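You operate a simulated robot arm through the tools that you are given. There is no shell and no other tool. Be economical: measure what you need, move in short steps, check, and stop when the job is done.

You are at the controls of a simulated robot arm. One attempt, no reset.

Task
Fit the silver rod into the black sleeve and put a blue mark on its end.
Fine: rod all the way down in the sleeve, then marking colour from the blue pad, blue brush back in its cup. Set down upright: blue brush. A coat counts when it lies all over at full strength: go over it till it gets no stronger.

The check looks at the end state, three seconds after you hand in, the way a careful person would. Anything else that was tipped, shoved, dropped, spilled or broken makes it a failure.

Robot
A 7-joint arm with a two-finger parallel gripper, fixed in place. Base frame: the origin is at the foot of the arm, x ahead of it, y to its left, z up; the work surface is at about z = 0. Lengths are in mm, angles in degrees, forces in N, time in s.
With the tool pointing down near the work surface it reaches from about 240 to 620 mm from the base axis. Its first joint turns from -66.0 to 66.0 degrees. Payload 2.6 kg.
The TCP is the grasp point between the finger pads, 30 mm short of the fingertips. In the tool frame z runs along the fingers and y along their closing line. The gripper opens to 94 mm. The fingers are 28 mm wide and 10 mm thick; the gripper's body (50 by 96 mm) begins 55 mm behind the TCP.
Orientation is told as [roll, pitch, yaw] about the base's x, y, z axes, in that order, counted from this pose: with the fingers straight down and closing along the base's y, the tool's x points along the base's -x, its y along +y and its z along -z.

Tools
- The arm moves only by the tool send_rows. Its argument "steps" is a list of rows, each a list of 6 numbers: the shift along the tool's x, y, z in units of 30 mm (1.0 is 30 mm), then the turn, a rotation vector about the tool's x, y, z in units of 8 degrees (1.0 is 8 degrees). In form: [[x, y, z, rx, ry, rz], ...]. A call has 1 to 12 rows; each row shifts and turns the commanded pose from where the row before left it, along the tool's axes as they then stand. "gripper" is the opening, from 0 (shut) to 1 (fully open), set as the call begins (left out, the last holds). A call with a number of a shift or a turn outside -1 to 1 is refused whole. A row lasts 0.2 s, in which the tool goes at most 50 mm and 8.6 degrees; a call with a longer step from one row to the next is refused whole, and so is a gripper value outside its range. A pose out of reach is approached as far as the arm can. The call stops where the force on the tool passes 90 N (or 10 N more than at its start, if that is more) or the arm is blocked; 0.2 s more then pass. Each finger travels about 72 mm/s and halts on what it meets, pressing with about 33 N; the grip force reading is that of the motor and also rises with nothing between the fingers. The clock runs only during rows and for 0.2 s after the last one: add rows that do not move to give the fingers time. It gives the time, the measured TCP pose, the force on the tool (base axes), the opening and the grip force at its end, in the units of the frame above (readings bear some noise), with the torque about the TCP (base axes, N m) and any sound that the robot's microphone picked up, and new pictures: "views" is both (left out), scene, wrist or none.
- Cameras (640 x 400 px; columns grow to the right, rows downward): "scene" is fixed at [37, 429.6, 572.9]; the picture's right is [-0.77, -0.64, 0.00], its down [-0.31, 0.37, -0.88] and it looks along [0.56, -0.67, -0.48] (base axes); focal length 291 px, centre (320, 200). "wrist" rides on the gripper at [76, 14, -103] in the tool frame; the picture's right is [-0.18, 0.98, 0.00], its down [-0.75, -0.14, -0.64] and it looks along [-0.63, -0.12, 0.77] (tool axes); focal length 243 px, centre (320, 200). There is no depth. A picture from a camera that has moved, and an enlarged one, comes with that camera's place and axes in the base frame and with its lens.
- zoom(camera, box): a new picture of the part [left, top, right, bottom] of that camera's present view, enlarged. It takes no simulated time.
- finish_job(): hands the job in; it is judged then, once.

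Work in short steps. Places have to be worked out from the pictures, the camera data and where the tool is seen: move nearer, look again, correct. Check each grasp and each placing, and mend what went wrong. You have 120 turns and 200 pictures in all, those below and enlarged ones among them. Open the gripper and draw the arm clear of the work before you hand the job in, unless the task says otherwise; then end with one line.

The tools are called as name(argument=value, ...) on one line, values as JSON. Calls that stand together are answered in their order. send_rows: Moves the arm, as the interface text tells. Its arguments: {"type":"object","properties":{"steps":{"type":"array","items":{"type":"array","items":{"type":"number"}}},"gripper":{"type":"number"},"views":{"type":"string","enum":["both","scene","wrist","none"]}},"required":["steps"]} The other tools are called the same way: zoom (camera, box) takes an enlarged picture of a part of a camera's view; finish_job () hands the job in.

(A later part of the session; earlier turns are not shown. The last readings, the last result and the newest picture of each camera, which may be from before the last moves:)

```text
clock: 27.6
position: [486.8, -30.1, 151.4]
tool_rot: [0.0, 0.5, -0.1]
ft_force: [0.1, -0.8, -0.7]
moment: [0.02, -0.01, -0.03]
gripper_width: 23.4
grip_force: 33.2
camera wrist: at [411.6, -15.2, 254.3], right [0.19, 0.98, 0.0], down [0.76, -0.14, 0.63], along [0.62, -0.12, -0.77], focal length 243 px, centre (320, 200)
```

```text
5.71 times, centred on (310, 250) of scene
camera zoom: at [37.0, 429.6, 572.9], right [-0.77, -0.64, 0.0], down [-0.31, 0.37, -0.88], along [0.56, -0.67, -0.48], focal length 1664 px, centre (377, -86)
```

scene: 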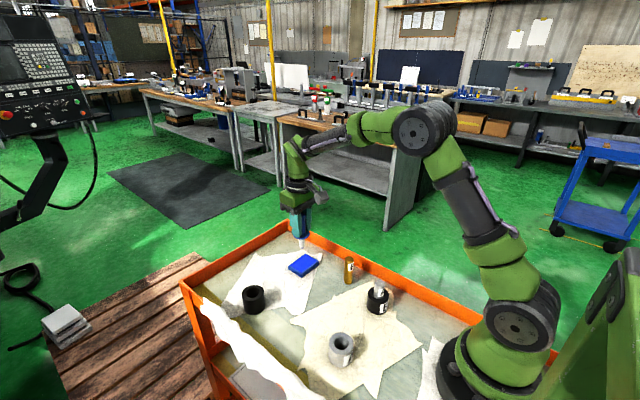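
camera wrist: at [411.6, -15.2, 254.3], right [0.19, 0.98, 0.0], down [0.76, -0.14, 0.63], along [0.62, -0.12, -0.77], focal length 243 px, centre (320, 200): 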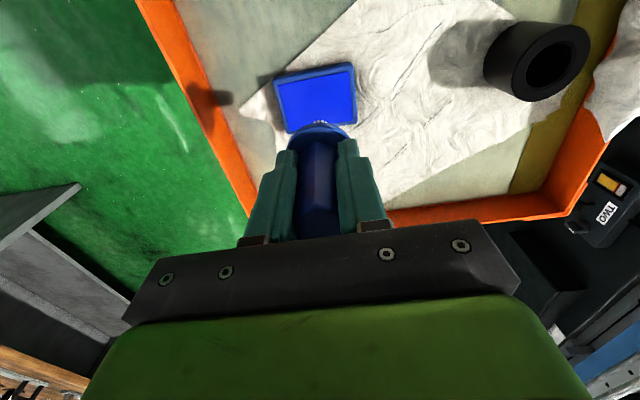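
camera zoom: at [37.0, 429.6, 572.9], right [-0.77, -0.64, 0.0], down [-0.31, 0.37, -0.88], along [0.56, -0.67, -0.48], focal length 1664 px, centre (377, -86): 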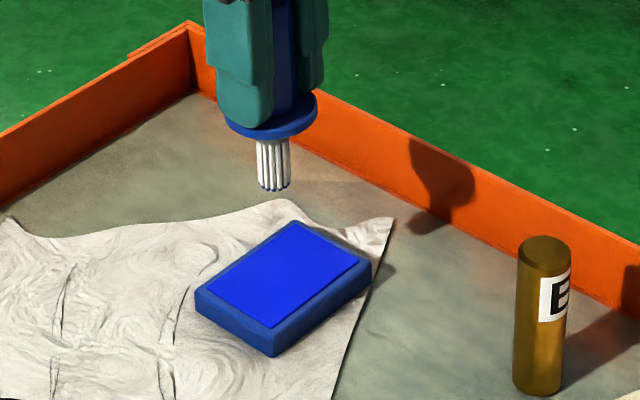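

Bristle ends are now blue. Raise, undo the tiny pitch, and carry to above the rod end at about (250,-42), tip ~45 mm above it.

send_rows(steps=[[0, 0, -0.9, 0, -0.06, 0], [0, 0, -0.8, 0, 0, 0], [0.98, -0.05, 0, 0, 0, 0], [0.98, -0.05, 0, 0, 0, 0], [0.98, -0.05, 0, 0, 0, 0], [0.98, -0.05, 0, 0, 0, 0], [0.98, -0.05, 0, 0, 0, 0], [0.98, -0.05, 0, 0, 0, 0], [0.98, -0.05, 0, 0, 0, 0], [0.98, -0.05, 0, 0, 0, 0], [0, 0, 0, 0, 0, 0]])

zoom(camera="scene", box=[345, 245, 425, 315])

zoom(camera="wrist", box=[260, 60, 388, 180])

```text
clock: 30.0
position: [251.8, -41.2, 201.0]
tool_rot: [0.0, 0.1, -0.2]
ft_force: [-0.6, 0.2, -0.6]
moment: [0.01, 0.01, 0.02]
gripper_width: 23.4
grip_force: 33.3
camera wrist: at [174.3, -26.7, 303.1], right [0.19, 0.98, 0.0], down [0.75, -0.14, 0.64], along [0.63, -0.12, -0.77], focal length 243 px, centre (320, 200)
```

scene: 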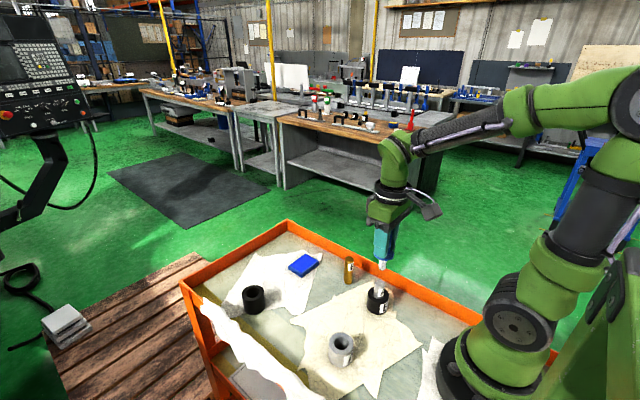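
wrist: 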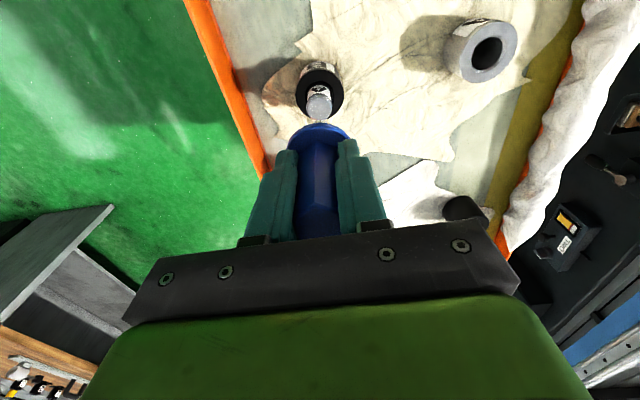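

```text
5.71 times, centred on (385, 280) of scene
camera zoom: at [37.0, 429.6, 572.9], right [-0.77, -0.64, 0.0], down [-0.31, 0.37, -0.88], along [0.56, -0.67, -0.48], focal length 1664 px, centre (-51, -257)
```

zoom: 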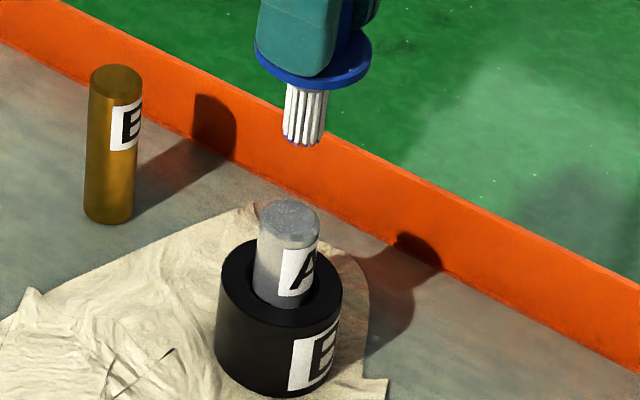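

```text
3.33 times, centred on (324, 120) of wrist
camera zoom: at [174.3, -26.7, 303.1], right [0.19, 0.98, 0.0], down [0.75, -0.14, 0.64], along [0.63, -0.12, -0.77], focal length 809 px, centre (307, 467)
```

zoom: 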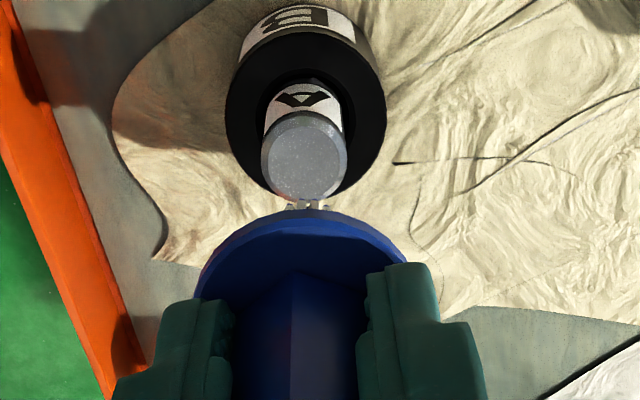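

Bristles are within ~1-2 mm of the rod axis. Shift y by -0.7 and lower to just above the end for a finer check.

send_rows(steps=[[0, -0.025, 0.6, 0, 0, 0], [0, 0, 0.55, 0, 0, 0], [0, 0, 0, 0, 0, 0]], views="none")

zoom(camera="scene", box=[361, 255, 409, 295])

zoom(camera="wrist", box=[280, 80, 360, 140])

```text
clock: 30.8
position: [252.0, -42.2, 166.4]
tool_rot: [0.0, 0.1, -0.2]
ft_force: [-0.6, -0.1, -1.2]
moment: [0.01, -0.01, 0.04]
gripper_width: 23.2
grip_force: 33.2
```

```text
10.00 times, centred on (385, 275) of scene
camera zoom: at [37.0, 429.6, 572.9], right [-0.77, -0.64, 0.0], down [-0.31, 0.37, -0.88], along [0.56, -0.67, -0.48], focal length 2911 px, centre (-330, -550)
```

zoom: 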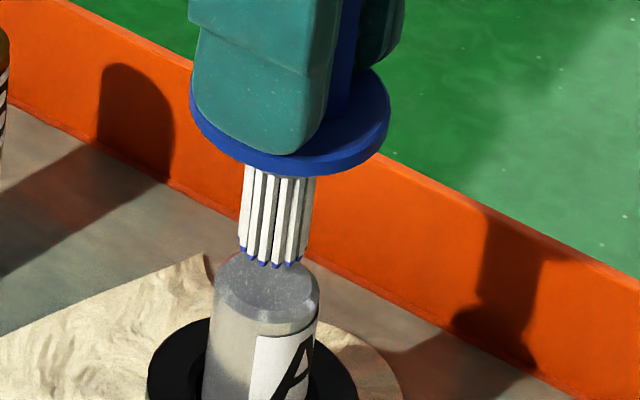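

```text
6.67 times, centred on (320, 110) of wrist
camera zoom: at [174.9, -26.7, 269.7], right [0.19, 0.98, 0.0], down [0.75, -0.14, 0.64], along [0.63, -0.12, -0.77], focal length 1618 px, centre (320, 800)
```

zoom: 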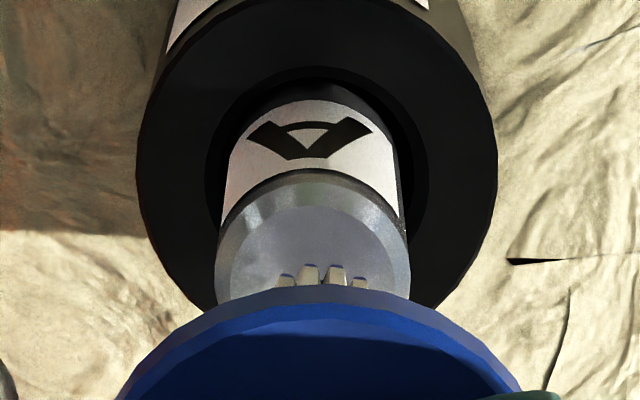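

Both views suggest shifting about (-2,-1) mm. Apply and lower toward contact.

send_rows(steps=[[0.06, -0.03, 0.1, 0, 0, 0], [0, 0, 0.06, 0, 0, 0], [0, 0, 0, 0, 0, 0]], views="none")

zoom(camera="scene", box=[361, 255, 409, 295])

zoom(camera="wrist", box=[280, 80, 360, 140])

```text
clock: 31.6
position: [249.3, -43.5, 161.7]
tool_rot: [0.0, 0.1, -0.2]
ft_force: [0.7, 0.1, -0.3]
moment: [0.0, 0.03, -0.01]
gripper_width: 23.4
grip_force: 33.0
```

```text
10.00 times, centred on (385, 275) of scene
camera zoom: at [37.0, 429.6, 572.9], right [-0.77, -0.64, 0.0], down [-0.31, 0.37, -0.88], along [0.56, -0.67, -0.48], focal length 2911 px, centre (-330, -550)
```

zoom: 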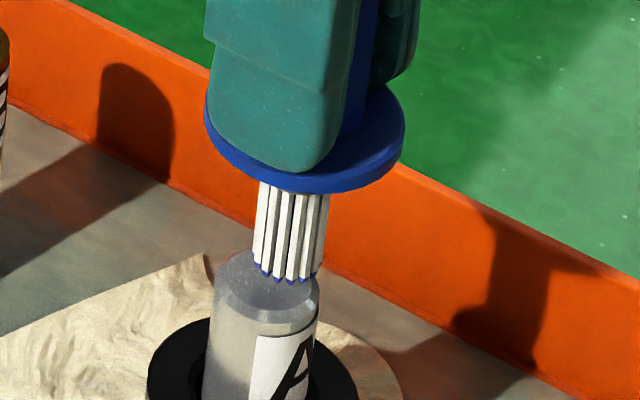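

```text
6.67 times, centred on (320, 110) of wrist
camera zoom: at [171.8, -28.6, 265.2], right [0.19, 0.98, 0.0], down [0.75, -0.14, 0.64], along [0.63, -0.12, -0.77], focal length 1618 px, centre (320, 800)
```

zoom: 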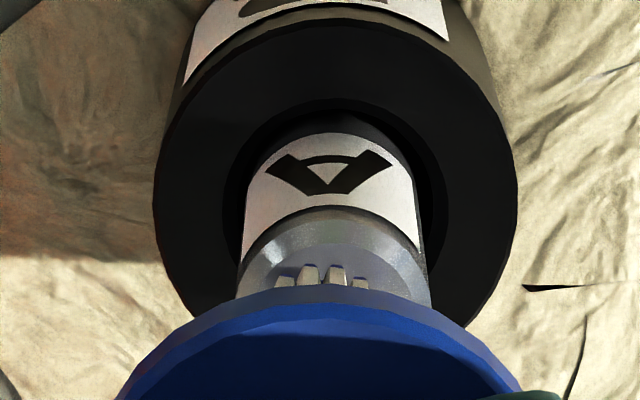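

Arm moved a bit further in y than commanded; shift y +1.7 and lower to contact in small steps.

send_rows(steps=[[0, 0.06, 0, 0, 0, 0], [0, 0, 0.06, 0, 0, 0], [0, 0, 0.06, 0, 0, 0]], views="none")

zoom(camera="scene", box=[361, 255, 409, 295])

zoom(camera="wrist", box=[280, 80, 360, 140])

```text
clock: 32.4
position: [247.8, -42.3, 159.6]
tool_rot: [0.0, 0.0, -0.2]
ft_force: [0.0, -0.7, -0.5]
moment: [0.03, 0.0, -0.02]
gripper_width: 23.3
grip_force: 33.1
```

```text
10.00 times, centred on (385, 275) of scene
camera zoom: at [37.0, 429.6, 572.9], right [-0.77, -0.64, 0.0], down [-0.31, 0.37, -0.88], along [0.56, -0.67, -0.48], focal length 2911 px, centre (-330, -550)
```

zoom: 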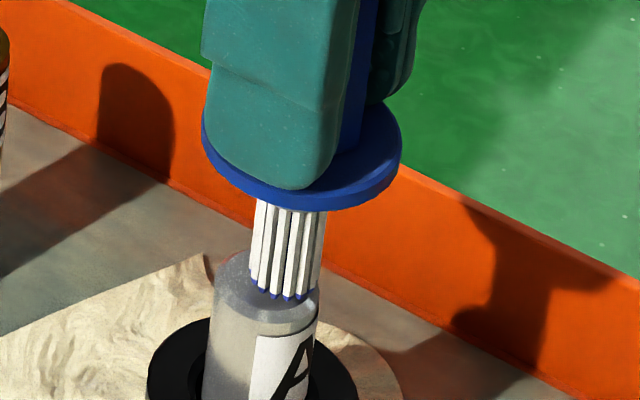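

```text
6.67 times, centred on (320, 110) of wrist
camera zoom: at [171.1, -26.9, 261.7], right [0.19, 0.98, 0.0], down [0.75, -0.14, 0.64], along [0.63, -0.12, -0.77], focal length 1618 px, centre (320, 800)
```

zoom: 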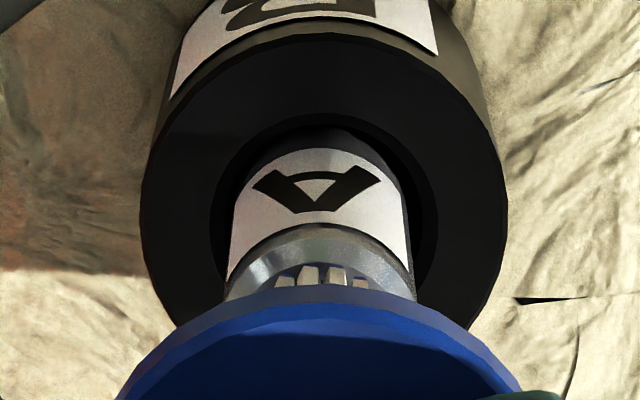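

Now y is aligned and both views agree bristles should go +x by ~2.5 mm. Shift and lower to contact.

send_rows(steps=[[-0.08, 0.02, 0, 0, 0, 0], [0, 0, 0.06, 0, 0, 0], [0, 0, 0, 0, 0, 0]], views="none")

zoom(camera="scene", box=[361, 255, 409, 295])

```text
clock: 33.2
position: [249.6, -41.9, 156.8]
tool_rot: [-0.1, 0.0, -0.2]
ft_force: [0.0, -0.3, 0.4]
moment: [-0.04, -0.03, 0.02]
gripper_width: 23.4
grip_force: 33.2
```

```text
10.00 times, centred on (385, 275) of scene
camera zoom: at [37.0, 429.6, 572.9], right [-0.77, -0.64, 0.0], down [-0.31, 0.37, -0.88], along [0.56, -0.67, -0.48], focal length 2911 px, centre (-330, -550)
```

zoom: 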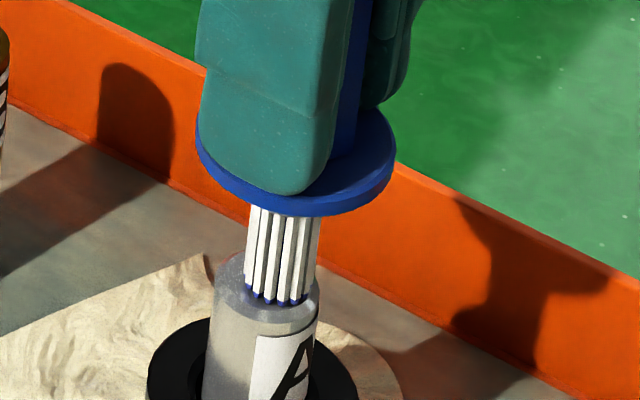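

Nearly touching; shift +x 2 more and lower 1.2 mm to touch.

send_rows(steps=[[-0.07, 0, 0, 0, 0, 0], [0, 0, 0.05, 0, 0, 0], [0, 0, 0, 0, 0, 0]], views="none")

send_rows(steps=[[0, 0, 0.05, 0, 0, 0], [0, 0, 0, 0, 0, 0]], views="none")

zoom(camera="scene", box=[361, 255, 409, 295])

```text
clock: 34.0
position: [251.9, -43.2, 155.4]
tool_rot: [0.0, -0.1, -0.1]
ft_force: [-0.4, 0.5, 4.3]
moment: [0.03, 0.01, 0.02]
gripper_width: 23.5
grip_force: 32.8
```

```text
clock: 34.6
position: [253.3, -42.9, 155.8]
tool_rot: [-0.1, -0.3, -0.2]
ft_force: [-5.3, 0.1, 43.9]
moment: [0.02, 0.48, 0.01]
gripper_width: 23.3
grip_force: 33.0
```

```text
10.00 times, centred on (385, 275) of scene
camera zoom: at [36.9, 429.6, 572.9], right [-0.77, -0.64, 0.0], down [-0.31, 0.37, -0.88], along [0.56, -0.67, -0.48], focal length 2911 px, centre (-330, -550)
```

zoom: 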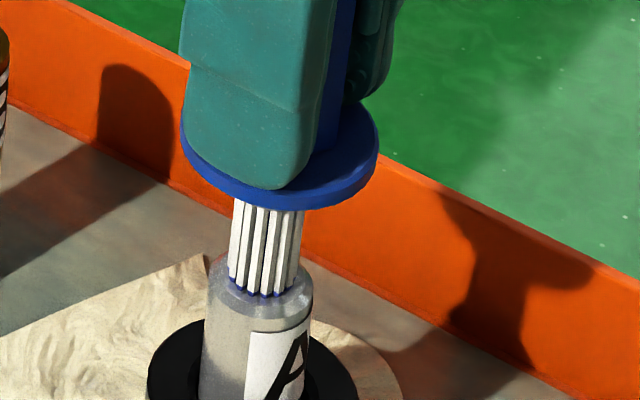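

Contact made. Lift off 10 mm and look at the first mark.

send_rows(steps=[[0, 0, -0.25, 0, 0, 0], [0, 0, -0.8, 0, 0, 0], [0, 0, 0, 0, 0, 0]], views="none")

zoom(camera="scene", box=[361, 255, 409, 295])

zoom(camera="wrist", box=[280, 80, 360, 140])

```text
clock: 35.4
position: [251.9, -41.5, 184.3]
tool_rot: [-0.1, 0.1, -0.1]
ft_force: [0.3, -1.4, -0.2]
moment: [-0.01, 0.0, -0.01]
gripper_width: 23.4
grip_force: 33.3
```

```text
10.00 times, centred on (385, 275) of scene
camera zoom: at [37.0, 429.6, 572.9], right [-0.77, -0.64, 0.0], down [-0.31, 0.37, -0.88], along [0.56, -0.67, -0.48], focal length 2911 px, centre (-330, -550)
```

zoom: 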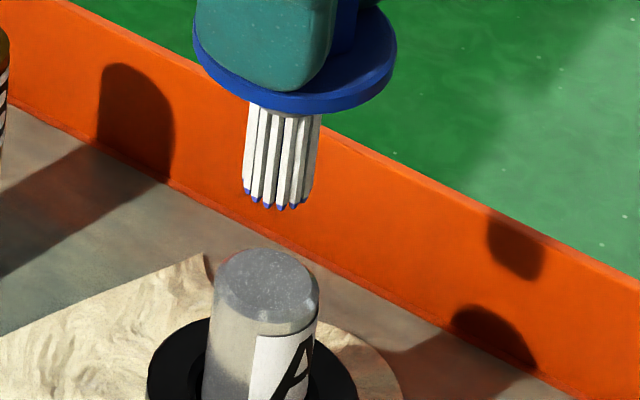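

```text
6.67 times, centred on (320, 110) of wrist
camera zoom: at [175.4, -25.8, 287.8], right [0.19, 0.98, 0.0], down [0.75, -0.14, 0.64], along [0.63, -0.12, -0.77], focal length 1618 px, centre (320, 800)
```

zoom: 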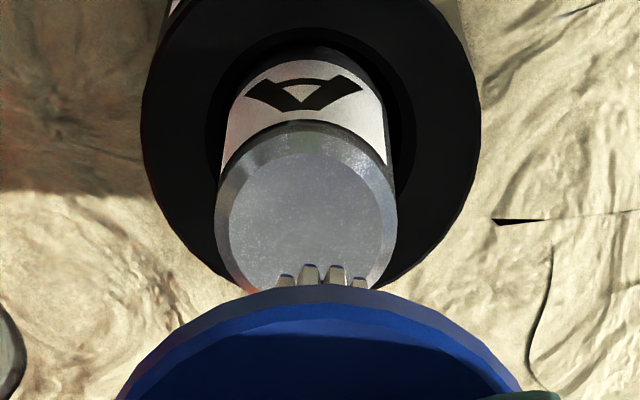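

No clear mark yet from one dab – it likely needs stroking. Return to light contact and stroke gently back and forth ±4 mm.

send_rows(steps=[[0, 0, 0.8, 0, 0, 0], [0, 0, 0.18, 0, 0, 0], [0, 0, 0, 0, 0, 0]], views="none")

send_rows(steps=[[0, 0, 0.03, 0, 0, 0]], views="none")

```text
clock: 36.2
position: [251.9, -42.7, 158.2]
tool_rot: [-0.1, 0.0, -0.2]
ft_force: [0.0, 0.4, -0.9]
moment: [-0.02, -0.01, -0.01]
gripper_width: 23.2
grip_force: 32.9
```

```text
clock: 36.6
position: [252.3, -41.7, 156.4]
tool_rot: [0.0, 0.1, -0.2]
ft_force: [-0.3, -0.2, 0.3]
moment: [-0.01, 0.0, 0.0]
gripper_width: 23.4
grip_force: 33.2
```

Just at contact. Go 0.6 mm deeper.

send_rows(steps=[[0, 0, 0.02, 0, 0, 0]], views="none")

zoom(camera="scene", box=[361, 255, 409, 295])

```text
clock: 37.0
position: [251.6, -43.0, 156.2]
tool_rot: [0.0, 0.0, -0.2]
ft_force: [-1.6, 0.5, 4.3]
moment: [0.06, 0.01, 0.02]
gripper_width: 23.6
grip_force: 33.3
```

```text
10.00 times, centred on (385, 275) of scene
camera zoom: at [37.0, 429.6, 572.9], right [-0.77, -0.64, 0.0], down [-0.31, 0.37, -0.88], along [0.56, -0.67, -0.48], focal length 2911 px, centre (-330, -550)
```

zoom: 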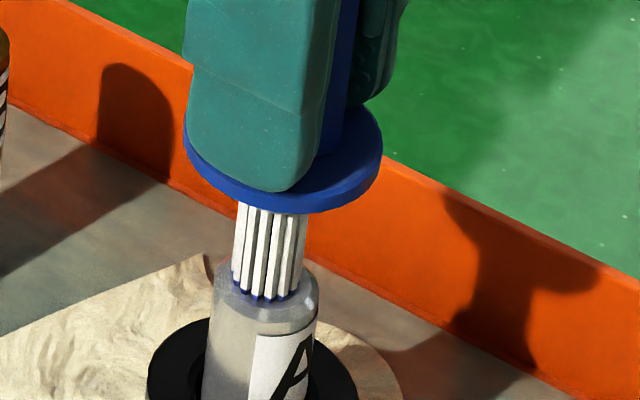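

Light contact (4 N), centred on the rod. Stroke in a star pattern ±4 mm.

send_rows(steps=[[0.13, 0, 0.01, 0, 0, 0], [-0.13, 0, 0, 0, 0, 0], [-0.13, 0, 0, 0, 0, 0], [0.13, 0, 0, 0, 0, 0], [0, 0.13, 0, 0, 0, 0], [0, -0.13, 0, 0, 0, 0], [0, -0.13, 0, 0, 0, 0], [0, 0.13, 0, 0, 0, 0]], views="none")

send_rows(steps=[[0, 0, -0.2, 0, 0, 0], [0, 0, -0.8, 0, 0, 0], [0, 0, 0, 0, 0, 0]], views="none")

zoom(camera="scene", box=[361, 255, 409, 295])

zoom(camera="wrist", box=[280, 80, 360, 140])

```text
clock: 38.8
position: [252.3, -42.6, 154.7]
tool_rot: [0.0, -0.1, -0.2]
ft_force: [-2.1, 2.3, 36.1]
moment: [0.24, 0.13, -0.01]
gripper_width: 23.5
grip_force: 33.1
```

```text
clock: 39.6
position: [251.1, -42.0, 184.6]
tool_rot: [0.0, 0.1, -0.1]
ft_force: [0.2, 0.2, -0.7]
moment: [0.01, 0.0, 0.0]
gripper_width: 23.3
grip_force: 32.7
```

```text
10.00 times, centred on (385, 275) of scene
camera zoom: at [37.0, 429.6, 572.9], right [-0.77, -0.64, 0.0], down [-0.31, 0.37, -0.88], along [0.56, -0.67, -0.48], focal length 2911 px, centre (-330, -550)
```

zoom: 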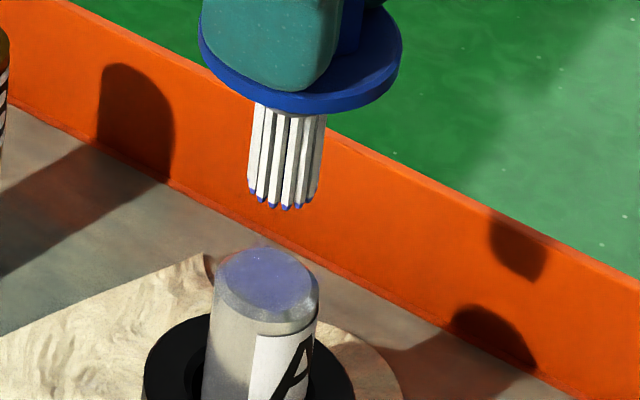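

```text
6.67 times, centred on (320, 110) of wrist
camera zoom: at [174.6, -26.9, 287.5], right [0.19, 0.98, 0.0], down [0.75, -0.14, 0.64], along [0.63, -0.12, -0.77], focal length 1618 px, centre (320, 800)
```

zoom: 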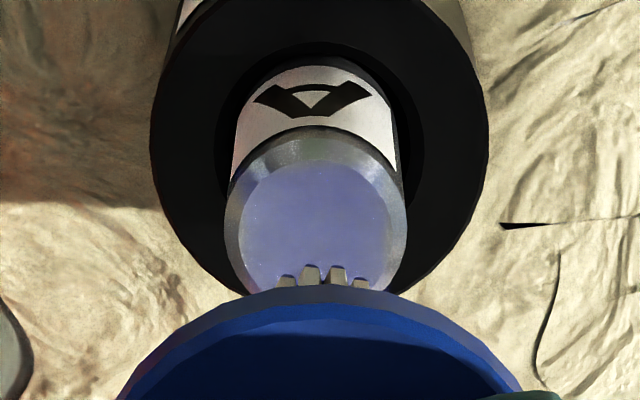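

It tints evenly over the flat end, building up with strokes. Go again, slightly lighter, with more strokes.

send_rows(steps=[[0, 0, 0.8, 0, 0, 0], [0, 0, 0.185, 0, 0, 0], [0.13, 0, 0, 0, 0, 0], [-0.13, 0, 0, 0, 0, 0], [-0.13, 0, 0, 0, 0, 0], [0.13, 0, 0, 0, 0, 0], [0, 0.13, 0, 0, 0, 0], [0, -0.13, 0, 0, 0, 0], [0, -0.13, 0, 0, 0, 0], [0, 0.13, 0, 0, 0, 0]], views="none")

send_rows(steps=[[0.1, 0.1, 0, 0, 0, 0], [-0.1, -0.1, 0, 0, 0, 0], [-0.1, -0.1, 0, 0, 0, 0], [0.1, 0.1, 0, 0, 0, 0], [0.1, -0.1, 0, 0, 0, 0], [-0.1, 0.1, 0, 0, 0, 0], [-0.1, 0.1, 0, 0, 0, 0], [0.1, -0.1, 0, 0, 0, 0]], views="none")

send_rows(steps=[[0, 0, -0.2, 0, 0, 0], [0, 0, -0.8, 0, 0, 0], [0, 0, 0, 0, 0, 0]], views="none")

zoom(camera="scene", box=[361, 255, 409, 295])

zoom(camera="wrist", box=[280, 80, 360, 140])

```text
clock: 41.8
position: [253.6, -42.5, 156.0]
tool_rot: [0.0, -0.1, -0.2]
ft_force: [-2.2, 0.3, 16.2]
moment: [0.07, 0.16, -0.02]
gripper_width: 23.5
grip_force: 33.2
```

```text
clock: 43.6
position: [251.2, -41.9, 156.2]
tool_rot: [-0.1, -0.2, -0.1]
ft_force: [2.2, -2.2, 23.3]
moment: [-0.18, -0.17, -0.03]
gripper_width: 23.4
grip_force: 33.0
```

```text
clock: 44.4
position: [252.5, -42.9, 184.8]
tool_rot: [0.0, 0.1, -0.1]
ft_force: [0.0, 0.2, -0.3]
moment: [-0.02, 0.02, -0.02]
gripper_width: 23.1
grip_force: 33.5
```

```text
10.00 times, centred on (385, 275) of scene
camera zoom: at [37.0, 429.6, 572.9], right [-0.77, -0.64, 0.0], down [-0.31, 0.37, -0.88], along [0.56, -0.67, -0.48], focal length 2911 px, centre (-330, -550)
```

zoom: 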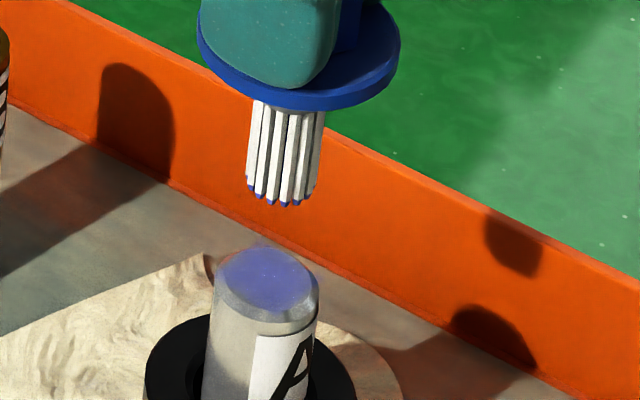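

```text
6.67 times, centred on (320, 110) of wrist
camera zoom: at [175.4, -27.7, 287.4], right [0.19, 0.98, 0.0], down [0.75, -0.14, 0.64], along [0.63, -0.12, -0.77], focal length 1618 px, centre (320, 800)
```

zoom: 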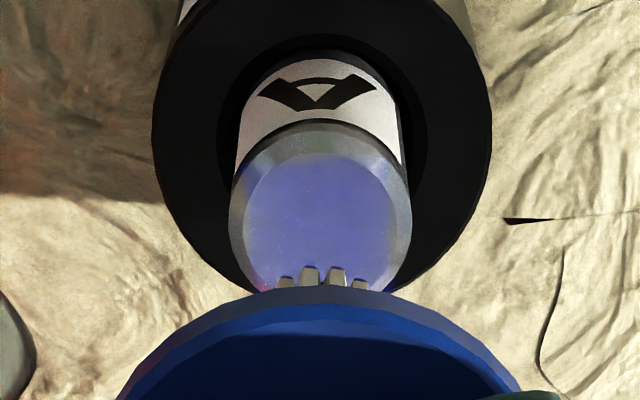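

Stronger but not saturated. Another longer round of strokes.

send_rows(steps=[[0, 0, 0.8, 0, 0, 0], [0, 0, 0.19, 0, 0, 0], [0.13, 0, 0, 0, 0, 0], [-0.13, 0, 0, 0, 0, 0], [-0.13, 0, 0, 0, 0, 0], [0.13, 0, 0, 0, 0, 0], [0, 0.13, 0, 0, 0, 0], [0, -0.13, 0, 0, 0, 0], [0, -0.13, 0, 0, 0, 0], [0, 0.13, 0, 0, 0, 0]], views="none")

send_rows(steps=[[0.1, 0.1, 0, 0, 0, 0], [-0.1, -0.1, 0, 0, 0, 0], [-0.1, -0.1, 0, 0, 0, 0], [0.1, 0.1, 0, 0, 0, 0], [0.1, -0.1, 0, 0, 0, 0], [-0.1, 0.1, 0, 0, 0, 0], [-0.1, 0.1, 0, 0, 0, 0], [0.1, -0.1, 0, 0, 0, 0]], views="none")

send_rows(steps=[[0.14, 0, 0, 0, 0, 0], [-0.14, 0.14, 0, 0, 0, 0], [-0.14, -0.14, 0, 0, 0, 0], [0.14, -0.14, 0, 0, 0, 0], [0.14, 0.14, 0, 0, 0, 0], [-0.14, 0.14, 0, 0, 0, 0], [-0.14, -0.14, 0, 0, 0, 0], [0.14, -0.14, 0, 0, 0, 0], [0, 0.14, 0, 0, 0, 0]], views="none")

send_rows(steps=[[0, 0, -0.2, 0, 0, 0], [0, 0, -0.8, 0, 0, 0], [0, 0, 0, 0, 0, 0]], views="none")

zoom(camera="scene", box=[361, 255, 409, 295])

zoom(camera="wrist", box=[280, 80, 360, 140])

```text
clock: 46.6
position: [252.5, -41.0, 155.9]
tool_rot: [-0.1, -0.2, -0.2]
ft_force: [-5.1, 0.0, 38.3]
moment: [-0.01, 0.47, 0.0]
gripper_width: 23.6
grip_force: 32.6
```

```text
clock: 48.4
position: [252.7, -42.4, 156.0]
tool_rot: [0.0, 0.0, -0.2]
ft_force: [-0.5, 3.0, 18.4]
moment: [0.27, -0.04, 0.01]
gripper_width: 23.3
grip_force: 33.1
```

```text
clock: 50.4
position: [251.4, -42.2, 155.6]
tool_rot: [0.0, 0.1, -0.2]
ft_force: [1.2, 0.7, 4.0]
moment: [0.06, -0.08, 0.0]
gripper_width: 23.2
grip_force: 33.1
```

```text
clock: 51.2
position: [250.5, -41.5, 185.9]
tool_rot: [0.0, 0.0, -0.1]
ft_force: [0.2, 0.2, -0.9]
moment: [0.02, -0.04, 0.01]
gripper_width: 23.2
grip_force: 32.2
```

```text
10.00 times, centred on (385, 275) of scene
camera zoom: at [37.0, 429.6, 572.9], right [-0.77, -0.64, 0.0], down [-0.31, 0.37, -0.88], along [0.56, -0.67, -0.48], focal length 2911 px, centre (-330, -550)
```

zoom: 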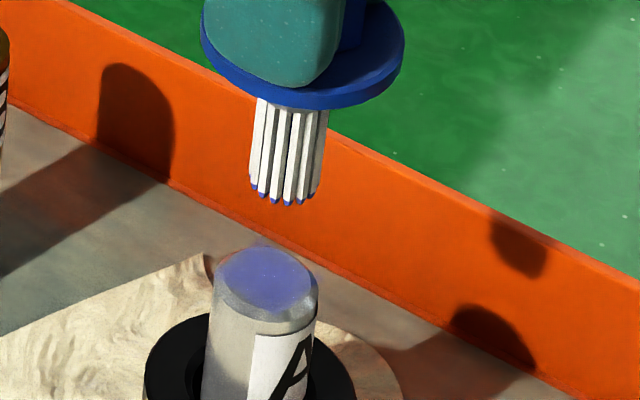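

```text
6.67 times, centred on (320, 110) of wrist
camera zoom: at [174.1, -26.9, 288.8], right [0.19, 0.98, 0.0], down [0.75, -0.14, 0.64], along [0.63, -0.12, -0.77], focal length 1618 px, centre (320, 800)
```

zoom: 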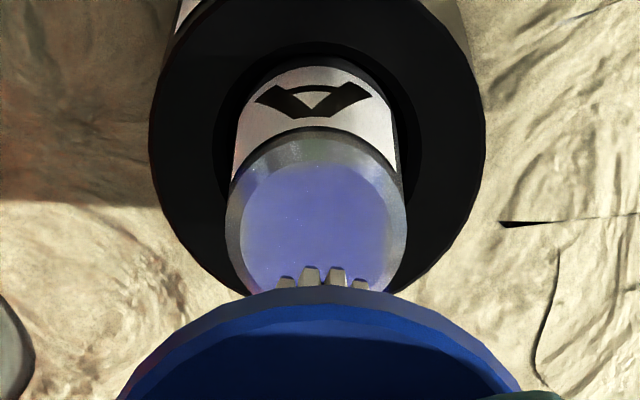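

The last round added nothing: brush looks spent rather than the coat saturated (colour still pale). Return to the pad for a reload.

send_rows(steps=[[0, 0, -0.6, 0, 0, 0], [-0.98, 0.05, 0, 0, 0, 0], [-0.98, 0.05, 0, 0, 0, 0], [-0.98, 0.05, 0, 0, 0, 0], [-0.98, 0.05, 0, 0, 0, 0], [-0.98, 0.05, 0, 0, 0, 0], [-0.98, 0.05, 0, 0, 0, 0], [-0.98, 0.05, 0, 0, 0, 0], [-0.98, 0.03, 0, 0, 0, 0], [0, 0, 0, 0, 0, 0]], views="none")

send_rows(steps=[[0, 0, 0.9, 0, 0, 0], [0, 0, 0.9, 0, 0, 0], [0, 0, 0.9, 0, 0, 0], [0, 0, 0.7, 0, 0, 0], [0, 0, 0, 0, 0, 0]], views="none")

zoom(camera="scene", box=[260, 225, 350, 285])

```text
clock: 53.4
position: [485.9, -32.2, 202.4]
tool_rot: [0.0, 0.0, -0.1]
ft_force: [-0.3, 0.0, 0.2]
moment: [-0.02, -0.01, -0.04]
gripper_width: 23.4
grip_force: 33.0
```

```text
clock: 54.6
position: [486.7, -31.2, 103.4]
tool_rot: [-0.1, 0.0, -0.3]
ft_force: [-0.6, 0.3, -0.1]
moment: [-0.01, -0.02, -0.03]
gripper_width: 23.4
grip_force: 33.0
```

```text
6.67 times, centred on (305, 255) of scene
camera zoom: at [37.0, 429.6, 572.9], right [-0.77, -0.64, 0.0], down [-0.31, 0.37, -0.88], along [0.56, -0.67, -0.48], focal length 1941 px, centre (420, -167)
```

zoom: 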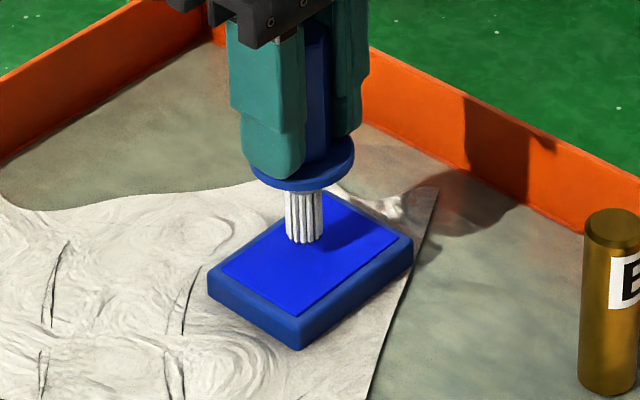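

Above the pad, ~10 mm up. Lower to light contact.

send_rows(steps=[[0, 0, 0.2, 0, 0, 0], [0, 0, 0.06, 0, 0, 0]], views="none")

send_rows(steps=[[0, 0, 0.03, 0, 0, 0]], views="none")

send_rows(steps=[[0, 0, 0.03, 0, 0, 0]], views="none")

```text
clock: 55.2
position: [486.9, -31.2, 95.1]
tool_rot: [0.0, 0.0, -0.1]
ft_force: [-0.1, 0.7, -0.6]
moment: [0.04, 0.01, 0.01]
gripper_width: 23.7
grip_force: 32.4
```

```text
clock: 55.6
position: [486.2, -31.9, 94.0]
tool_rot: [0.1, 0.1, -0.2]
ft_force: [0.2, 0.0, -0.6]
moment: [0.01, -0.02, 0.01]
gripper_width: 23.3
grip_force: 32.8
```

```text
clock: 56.0
position: [486.3, -31.5, 92.8]
tool_rot: [0.0, 0.1, -0.2]
ft_force: [0.4, 0.2, -0.2]
moment: [0.0, -0.04, -0.02]
gripper_width: 23.4
grip_force: 32.5
```

Not touching yet; lower further.

send_rows(steps=[[0, 0, 0.04, 0, 0, 0]], views="none")

send_rows(steps=[[0, 0, 0.02, 0, 0, 0], [0, 0, 0, 0, 0, 0], [0, 0, 0, 0, 0, 0]], views="none")

```text
clock: 56.4
position: [486.5, -31.9, 91.7]
tool_rot: [0.0, -0.2, -0.2]
ft_force: [-1.2, 0.3, 5.4]
moment: [0.04, 0.12, 0.02]
gripper_width: 23.8
grip_force: 33.3
```

```text
clock: 57.2
position: [486.9, -31.7, 91.0]
tool_rot: [0.0, -0.2, -0.2]
ft_force: [-4.1, -0.1, 19.8]
moment: [-0.01, 0.38, 0.0]
gripper_width: 23.2
grip_force: 33.3
```

Good contact (20 N). Dwell 2 s, lift, dab a couple of times to load fully.

send_rows(steps=[[0, 0, 0, 0, 0, 0], [0, 0, 0, 0, 0, 0], [0, 0, 0, 0, 0, 0], [0, 0, 0, 0, 0, 0], [0, 0, -0.15, 0, 0, 0], [0.1, 0.05, 0.15, 0, 0, 0], [0, 0, 0, 0, 0, 0], [0, 0, -0.15, 0, 0, 0], [-0.2, -0.1, 0.15, 0, 0, 0], [0, 0, 0, 0, 0, 0], [0, 0, 0, 0, 0, 0]], views="none")

send_rows(steps=[[0.1, 0.05, -0.6, 0, 0, 0], [0, 0, -0.9, 0, 0, 0], [0, 0, -0.9, 0, 0, 0], [0, 0, -0.9, 0, 0, 0], [0, 0, 0, 0, 0, 0]], views="none")

zoom(camera="scene", box=[260, 205, 350, 285])

```text
clock: 59.6
position: [489.8, -31.7, 92.6]
tool_rot: [0.1, -0.1, -0.2]
ft_force: [-10.6, 5.2, 31.5]
moment: [0.43, 0.81, 0.02]
gripper_width: 23.5
grip_force: 32.9
```

```text
clock: 60.8
position: [483.9, -31.4, 190.9]
tool_rot: [0.0, 0.1, -0.3]
ft_force: [0.0, 0.4, 0.2]
moment: [0.01, 0.02, -0.02]
gripper_width: 23.3
grip_force: 33.1
```

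```text
5.00 times, centred on (305, 245) of scene
camera zoom: at [37.0, 429.6, 572.9], right [-0.77, -0.64, 0.0], down [-0.31, 0.37, -0.88], along [0.56, -0.67, -0.48], focal length 1456 px, centre (395, -25)
```

zoom: 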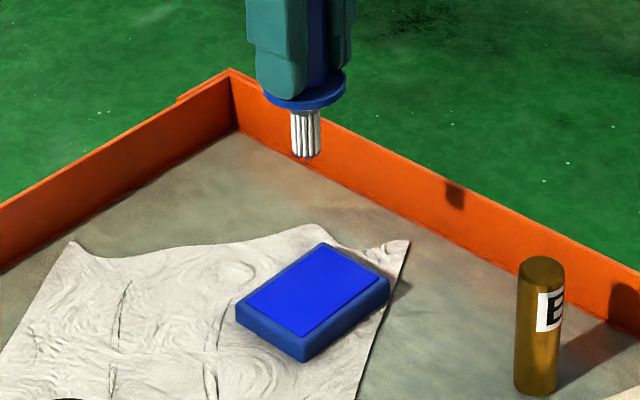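

Reloaded, pad unmoved. Return to the rod and lower to just above it.

send_rows(steps=[[0.98, -0.05, 0, 0, 0, 0], [0.98, -0.05, 0, 0, 0, 0], [0.98, -0.05, 0, 0, 0, 0], [0.98, -0.05, 0, 0, 0, 0], [0.98, -0.05, 0, 0, 0, 0], [0.98, -0.05, 0, 0, 0, 0], [0.98, -0.05, 0, 0, 0, 0], [0.98, -0.03, 0, 0, 0, 0], [0, 0, 0.6, 0, 0, 0], [0, 0, 0.4, 0, 0, 0], [0, 0, 0, 0, 0, 0]], views="none")

zoom(camera="scene", box=[361, 255, 409, 295])

```text
clock: 63.2
position: [251.2, -41.8, 159.5]
tool_rot: [0.0, 0.1, -0.2]
ft_force: [0.3, -0.2, -0.6]
moment: [0.0, 0.01, -0.02]
gripper_width: 23.2
grip_force: 33.2
```

```text
10.00 times, centred on (385, 275) of scene
camera zoom: at [37.0, 429.6, 572.9], right [-0.77, -0.64, 0.0], down [-0.31, 0.37, -0.88], along [0.56, -0.67, -0.48], focal length 2911 px, centre (-330, -550)
```

zoom: 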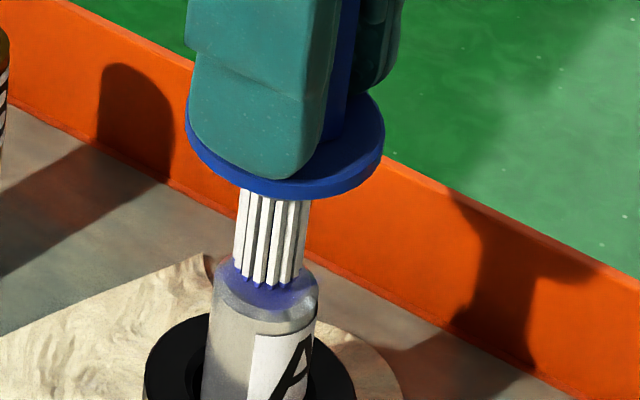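

Well positioned ~3-4 mm above. Lower to light contact and check force.

send_rows(steps=[[0, 0, 0.09, 0, 0, 0]], views="none")

send_rows(steps=[[0, 0, 0.03, 0, 0, 0]], views="none")

```text
clock: 63.6
position: [252.3, -41.8, 157.1]
tool_rot: [0.0, -0.1, -0.2]
ft_force: [0.4, 0.0, -0.4]
moment: [-0.03, 0.0, 0.0]
gripper_width: 23.4
grip_force: 32.7
```

```text
clock: 64.0
position: [252.8, -42.7, 154.8]
tool_rot: [0.0, 0.0, -0.1]
ft_force: [-0.6, -0.5, 1.6]
moment: [0.02, -0.01, 0.02]
gripper_width: 23.4
grip_force: 32.8
```

At touch. Go 0.45 mm deeper and stroke over the whole face.

send_rows(steps=[[0.13, 0, 0.015, 0, 0, 0], [-0.13, 0, 0, 0, 0, 0], [-0.13, 0, 0, 0, 0, 0], [0.13, 0, 0, 0, 0, 0], [0, 0.13, 0, 0, 0, 0], [0, -0.13, 0, 0, 0, 0], [0, -0.13, 0, 0, 0, 0], [0, 0.13, 0, 0, 0, 0]], views="none")

send_rows(steps=[[0.1, 0.1, 0, 0, 0, 0], [-0.1, -0.1, 0, 0, 0, 0], [-0.1, -0.1, 0, 0, 0, 0], [0.1, 0.1, 0, 0, 0, 0], [0.1, -0.1, 0, 0, 0, 0], [-0.1, 0.1, 0, 0, 0, 0], [-0.1, 0.1, 0, 0, 0, 0], [0.1, -0.1, 0, 0, 0, 0]], views="none")

send_rows(steps=[[0, 0, -0.2, 0, 0, 0], [0, 0, -0.8, 0, 0, 0], [0, 0, 0, 0, 0, 0]], views="none")

zoom(camera="scene", box=[361, 255, 409, 295])

zoom(camera="wrist", box=[280, 80, 360, 140])

```text
clock: 65.8
position: [252.8, -42.7, 155.6]
tool_rot: [0.0, -0.1, -0.3]
ft_force: [-3.9, 2.2, 30.7]
moment: [0.16, 0.21, -0.02]
gripper_width: 23.4
grip_force: 32.5
```

```text
clock: 67.6
position: [252.1, -41.9, 155.9]
tool_rot: [0.1, 0.0, -0.2]
ft_force: [-2.0, -0.6, 24.2]
moment: [0.05, 0.13, 0.01]
gripper_width: 23.3
grip_force: 32.9
```

```text
clock: 68.4
position: [252.2, -44.2, 186.5]
tool_rot: [0.0, 0.1, -0.1]
ft_force: [0.0, 0.0, -1.3]
moment: [-0.02, -0.04, -0.02]
gripper_width: 23.4
grip_force: 33.4
```

```text
10.00 times, centred on (385, 275) of scene
camera zoom: at [37.0, 429.6, 572.9], right [-0.77, -0.64, 0.0], down [-0.31, 0.37, -0.88], along [0.56, -0.67, -0.48], focal length 2911 px, centre (-330, -550)
```

zoom: 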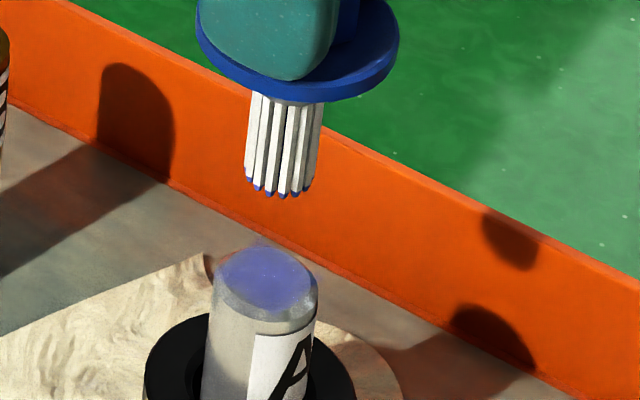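

```text
6.67 times, centred on (320, 110) of wrist
camera zoom: at [176.1, -28.3, 288.9], right [0.19, 0.98, 0.0], down [0.75, -0.14, 0.64], along [0.63, -0.12, -0.77], focal length 1618 px, centre (320, 800)
```

zoom: 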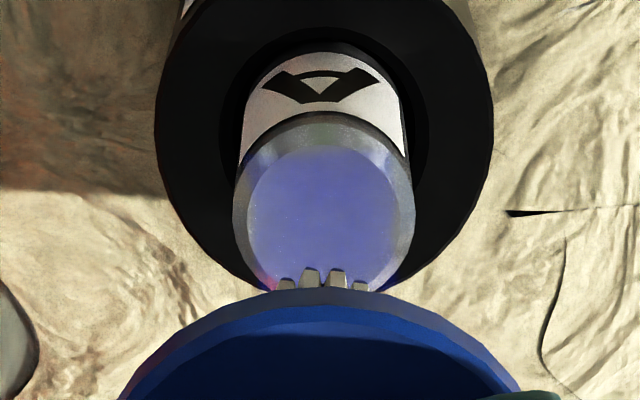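

Compare strength at centre and rim with a tighter zoom.

zoom(camera="scene", box=[379, 277, 395, 289])

zoom(camera="wrist", box=[304, 96, 336, 120])

```text
16.00 times, centred on (387, 283) of scene
camera zoom: at [37.0, 429.6, 572.9], right [-0.77, -0.64, 0.0], down [-0.31, 0.37, -0.88], along [0.56, -0.67, -0.48], focal length 4658 px, centre (-752, -1128)
```

zoom: 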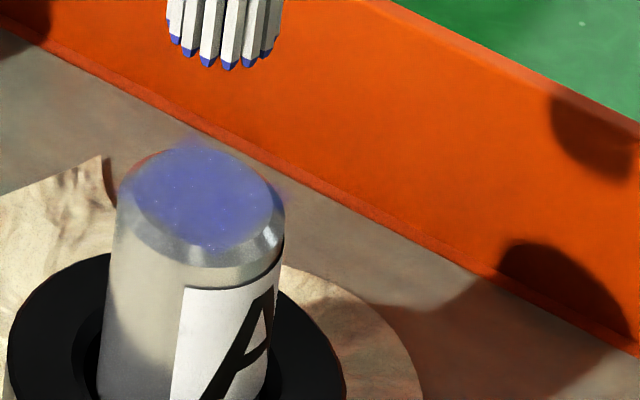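

```text
16.00 times, centred on (320, 108) of wrist
camera zoom: at [176.1, -28.3, 288.9], right [0.19, 0.98, 0.0], down [0.75, -0.14, 0.64], along [0.63, -0.12, -0.77], focal length 3882 px, centre (320, 1672)
```

zoom: 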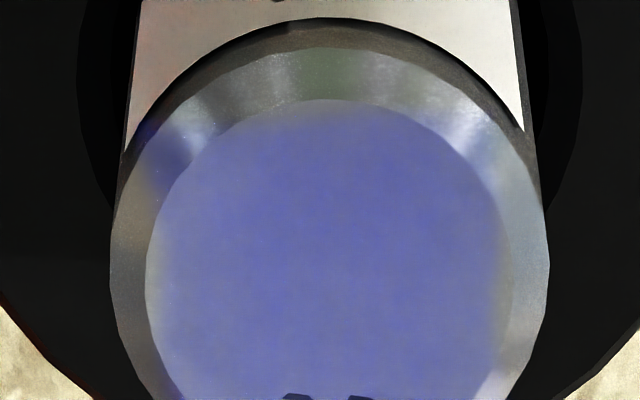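

The rim (especially the −x and +y sides) is weaker than the middle, so the strokes must reach wider. Circle at 6 mm radius, twice.

send_rows(steps=[[0, 0, 0.8, 0, 0, 0], [0.2, 0, 0.19, 0, 0, 0]], views="none")

send_rows(steps=[[-0.027, 0.1, 0, 0, 0, 0], [-0.073, 0.073, 0, 0, 0, 0], [-0.1, 0.027, 0, 0, 0, 0], [-0.1, -0.027, 0, 0, 0, 0], [-0.073, -0.073, 0, 0, 0, 0], [-0.027, -0.1, 0, 0, 0, 0], [0.027, -0.1, 0, 0, 0, 0], [0.073, -0.073, 0, 0, 0, 0], [0.1, -0.027, 0, 0, 0, 0], [0.1, 0.027, 0, 0, 0, 0], [0.073, 0.073, 0, 0, 0, 0], [0.027, 0.1, 0, 0, 0, 0]], views="none")

send_rows(steps=[[-0.027, 0.1, 0, 0, 0, 0], [-0.073, 0.073, 0, 0, 0, 0], [-0.1, 0.027, 0, 0, 0, 0], [-0.1, -0.027, 0, 0, 0, 0], [-0.073, -0.073, 0, 0, 0, 0], [-0.027, -0.1, 0, 0, 0, 0], [0.027, -0.1, 0, 0, 0, 0], [0.073, -0.073, 0, 0, 0, 0], [0.1, -0.027, 0, 0, 0, 0], [0.1, 0.027, 0, 0, 0, 0], [0.073, 0.073, 0, 0, 0, 0], [0.027, 0.1, 0, 0, 0, 0]], views="none")

send_rows(steps=[[0, 0, -0.2, 0, 0, 0], [-0.2, 0, -0.8, 0, 0, 0], [0, 0, 0, 0, 0, 0]], views="none")

zoom(camera="scene", box=[361, 255, 409, 295])

zoom(camera="wrist", box=[304, 96, 336, 120])

```text
clock: 69.0
position: [246.1, -42.4, 156.1]
tool_rot: [0.0, 0.0, -0.1]
ft_force: [-0.2, -0.5, -0.1]
moment: [-0.01, 0.01, 0.02]
gripper_width: 23.3
grip_force: 33.6
```

```text
clock: 71.6
position: [248.4, -44.4, 156.2]
tool_rot: [-0.1, -0.3, -0.3]
ft_force: [2.3, -5.8, 24.4]
moment: [-0.53, -0.36, -0.03]
gripper_width: 23.5
grip_force: 33.0
```

```text
clock: 74.2
position: [246.7, -41.5, 157.4]
tool_rot: [-0.2, -0.1, -0.2]
ft_force: [2.6, -5.0, 22.0]
moment: [-0.48, -0.37, 0.04]
gripper_width: 23.3
grip_force: 33.3
```

```text
clock: 75.0
position: [252.9, -40.7, 186.3]
tool_rot: [-0.1, 0.1, -0.2]
ft_force: [-1.0, 0.3, -0.7]
moment: [-0.01, 0.0, 0.02]
gripper_width: 23.4
grip_force: 32.6
```

```text
10.00 times, centred on (385, 275) of scene
camera zoom: at [37.0, 429.6, 572.9], right [-0.77, -0.64, 0.0], down [-0.31, 0.37, -0.88], along [0.56, -0.67, -0.48], focal length 2911 px, centre (-330, -550)
```

zoom: 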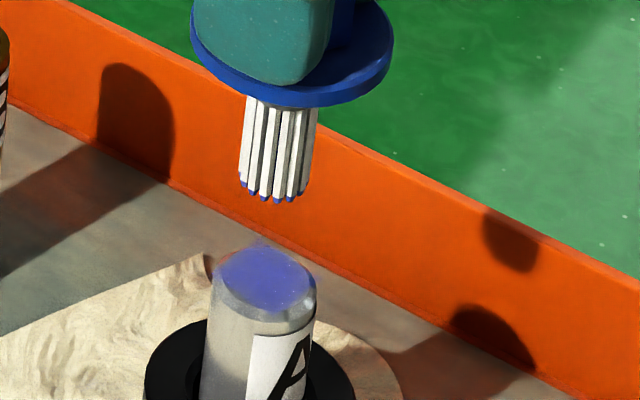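

```text
16.00 times, centred on (320, 108) of wrist
camera zoom: at [176.3, -26.2, 288.8], right [0.19, 0.98, 0.0], down [0.75, -0.14, 0.64], along [0.63, -0.12, -0.77], focal length 3882 px, centre (320, 1672)
```

zoom: 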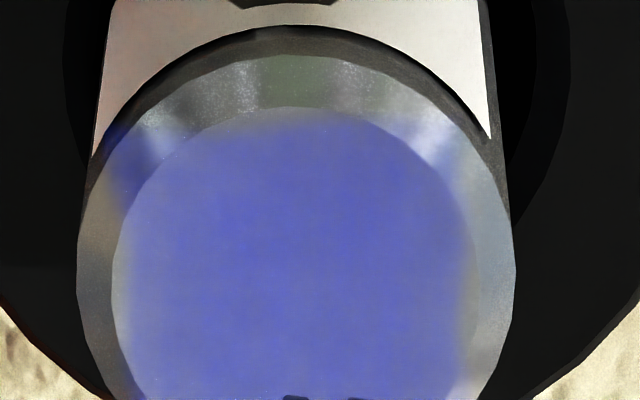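

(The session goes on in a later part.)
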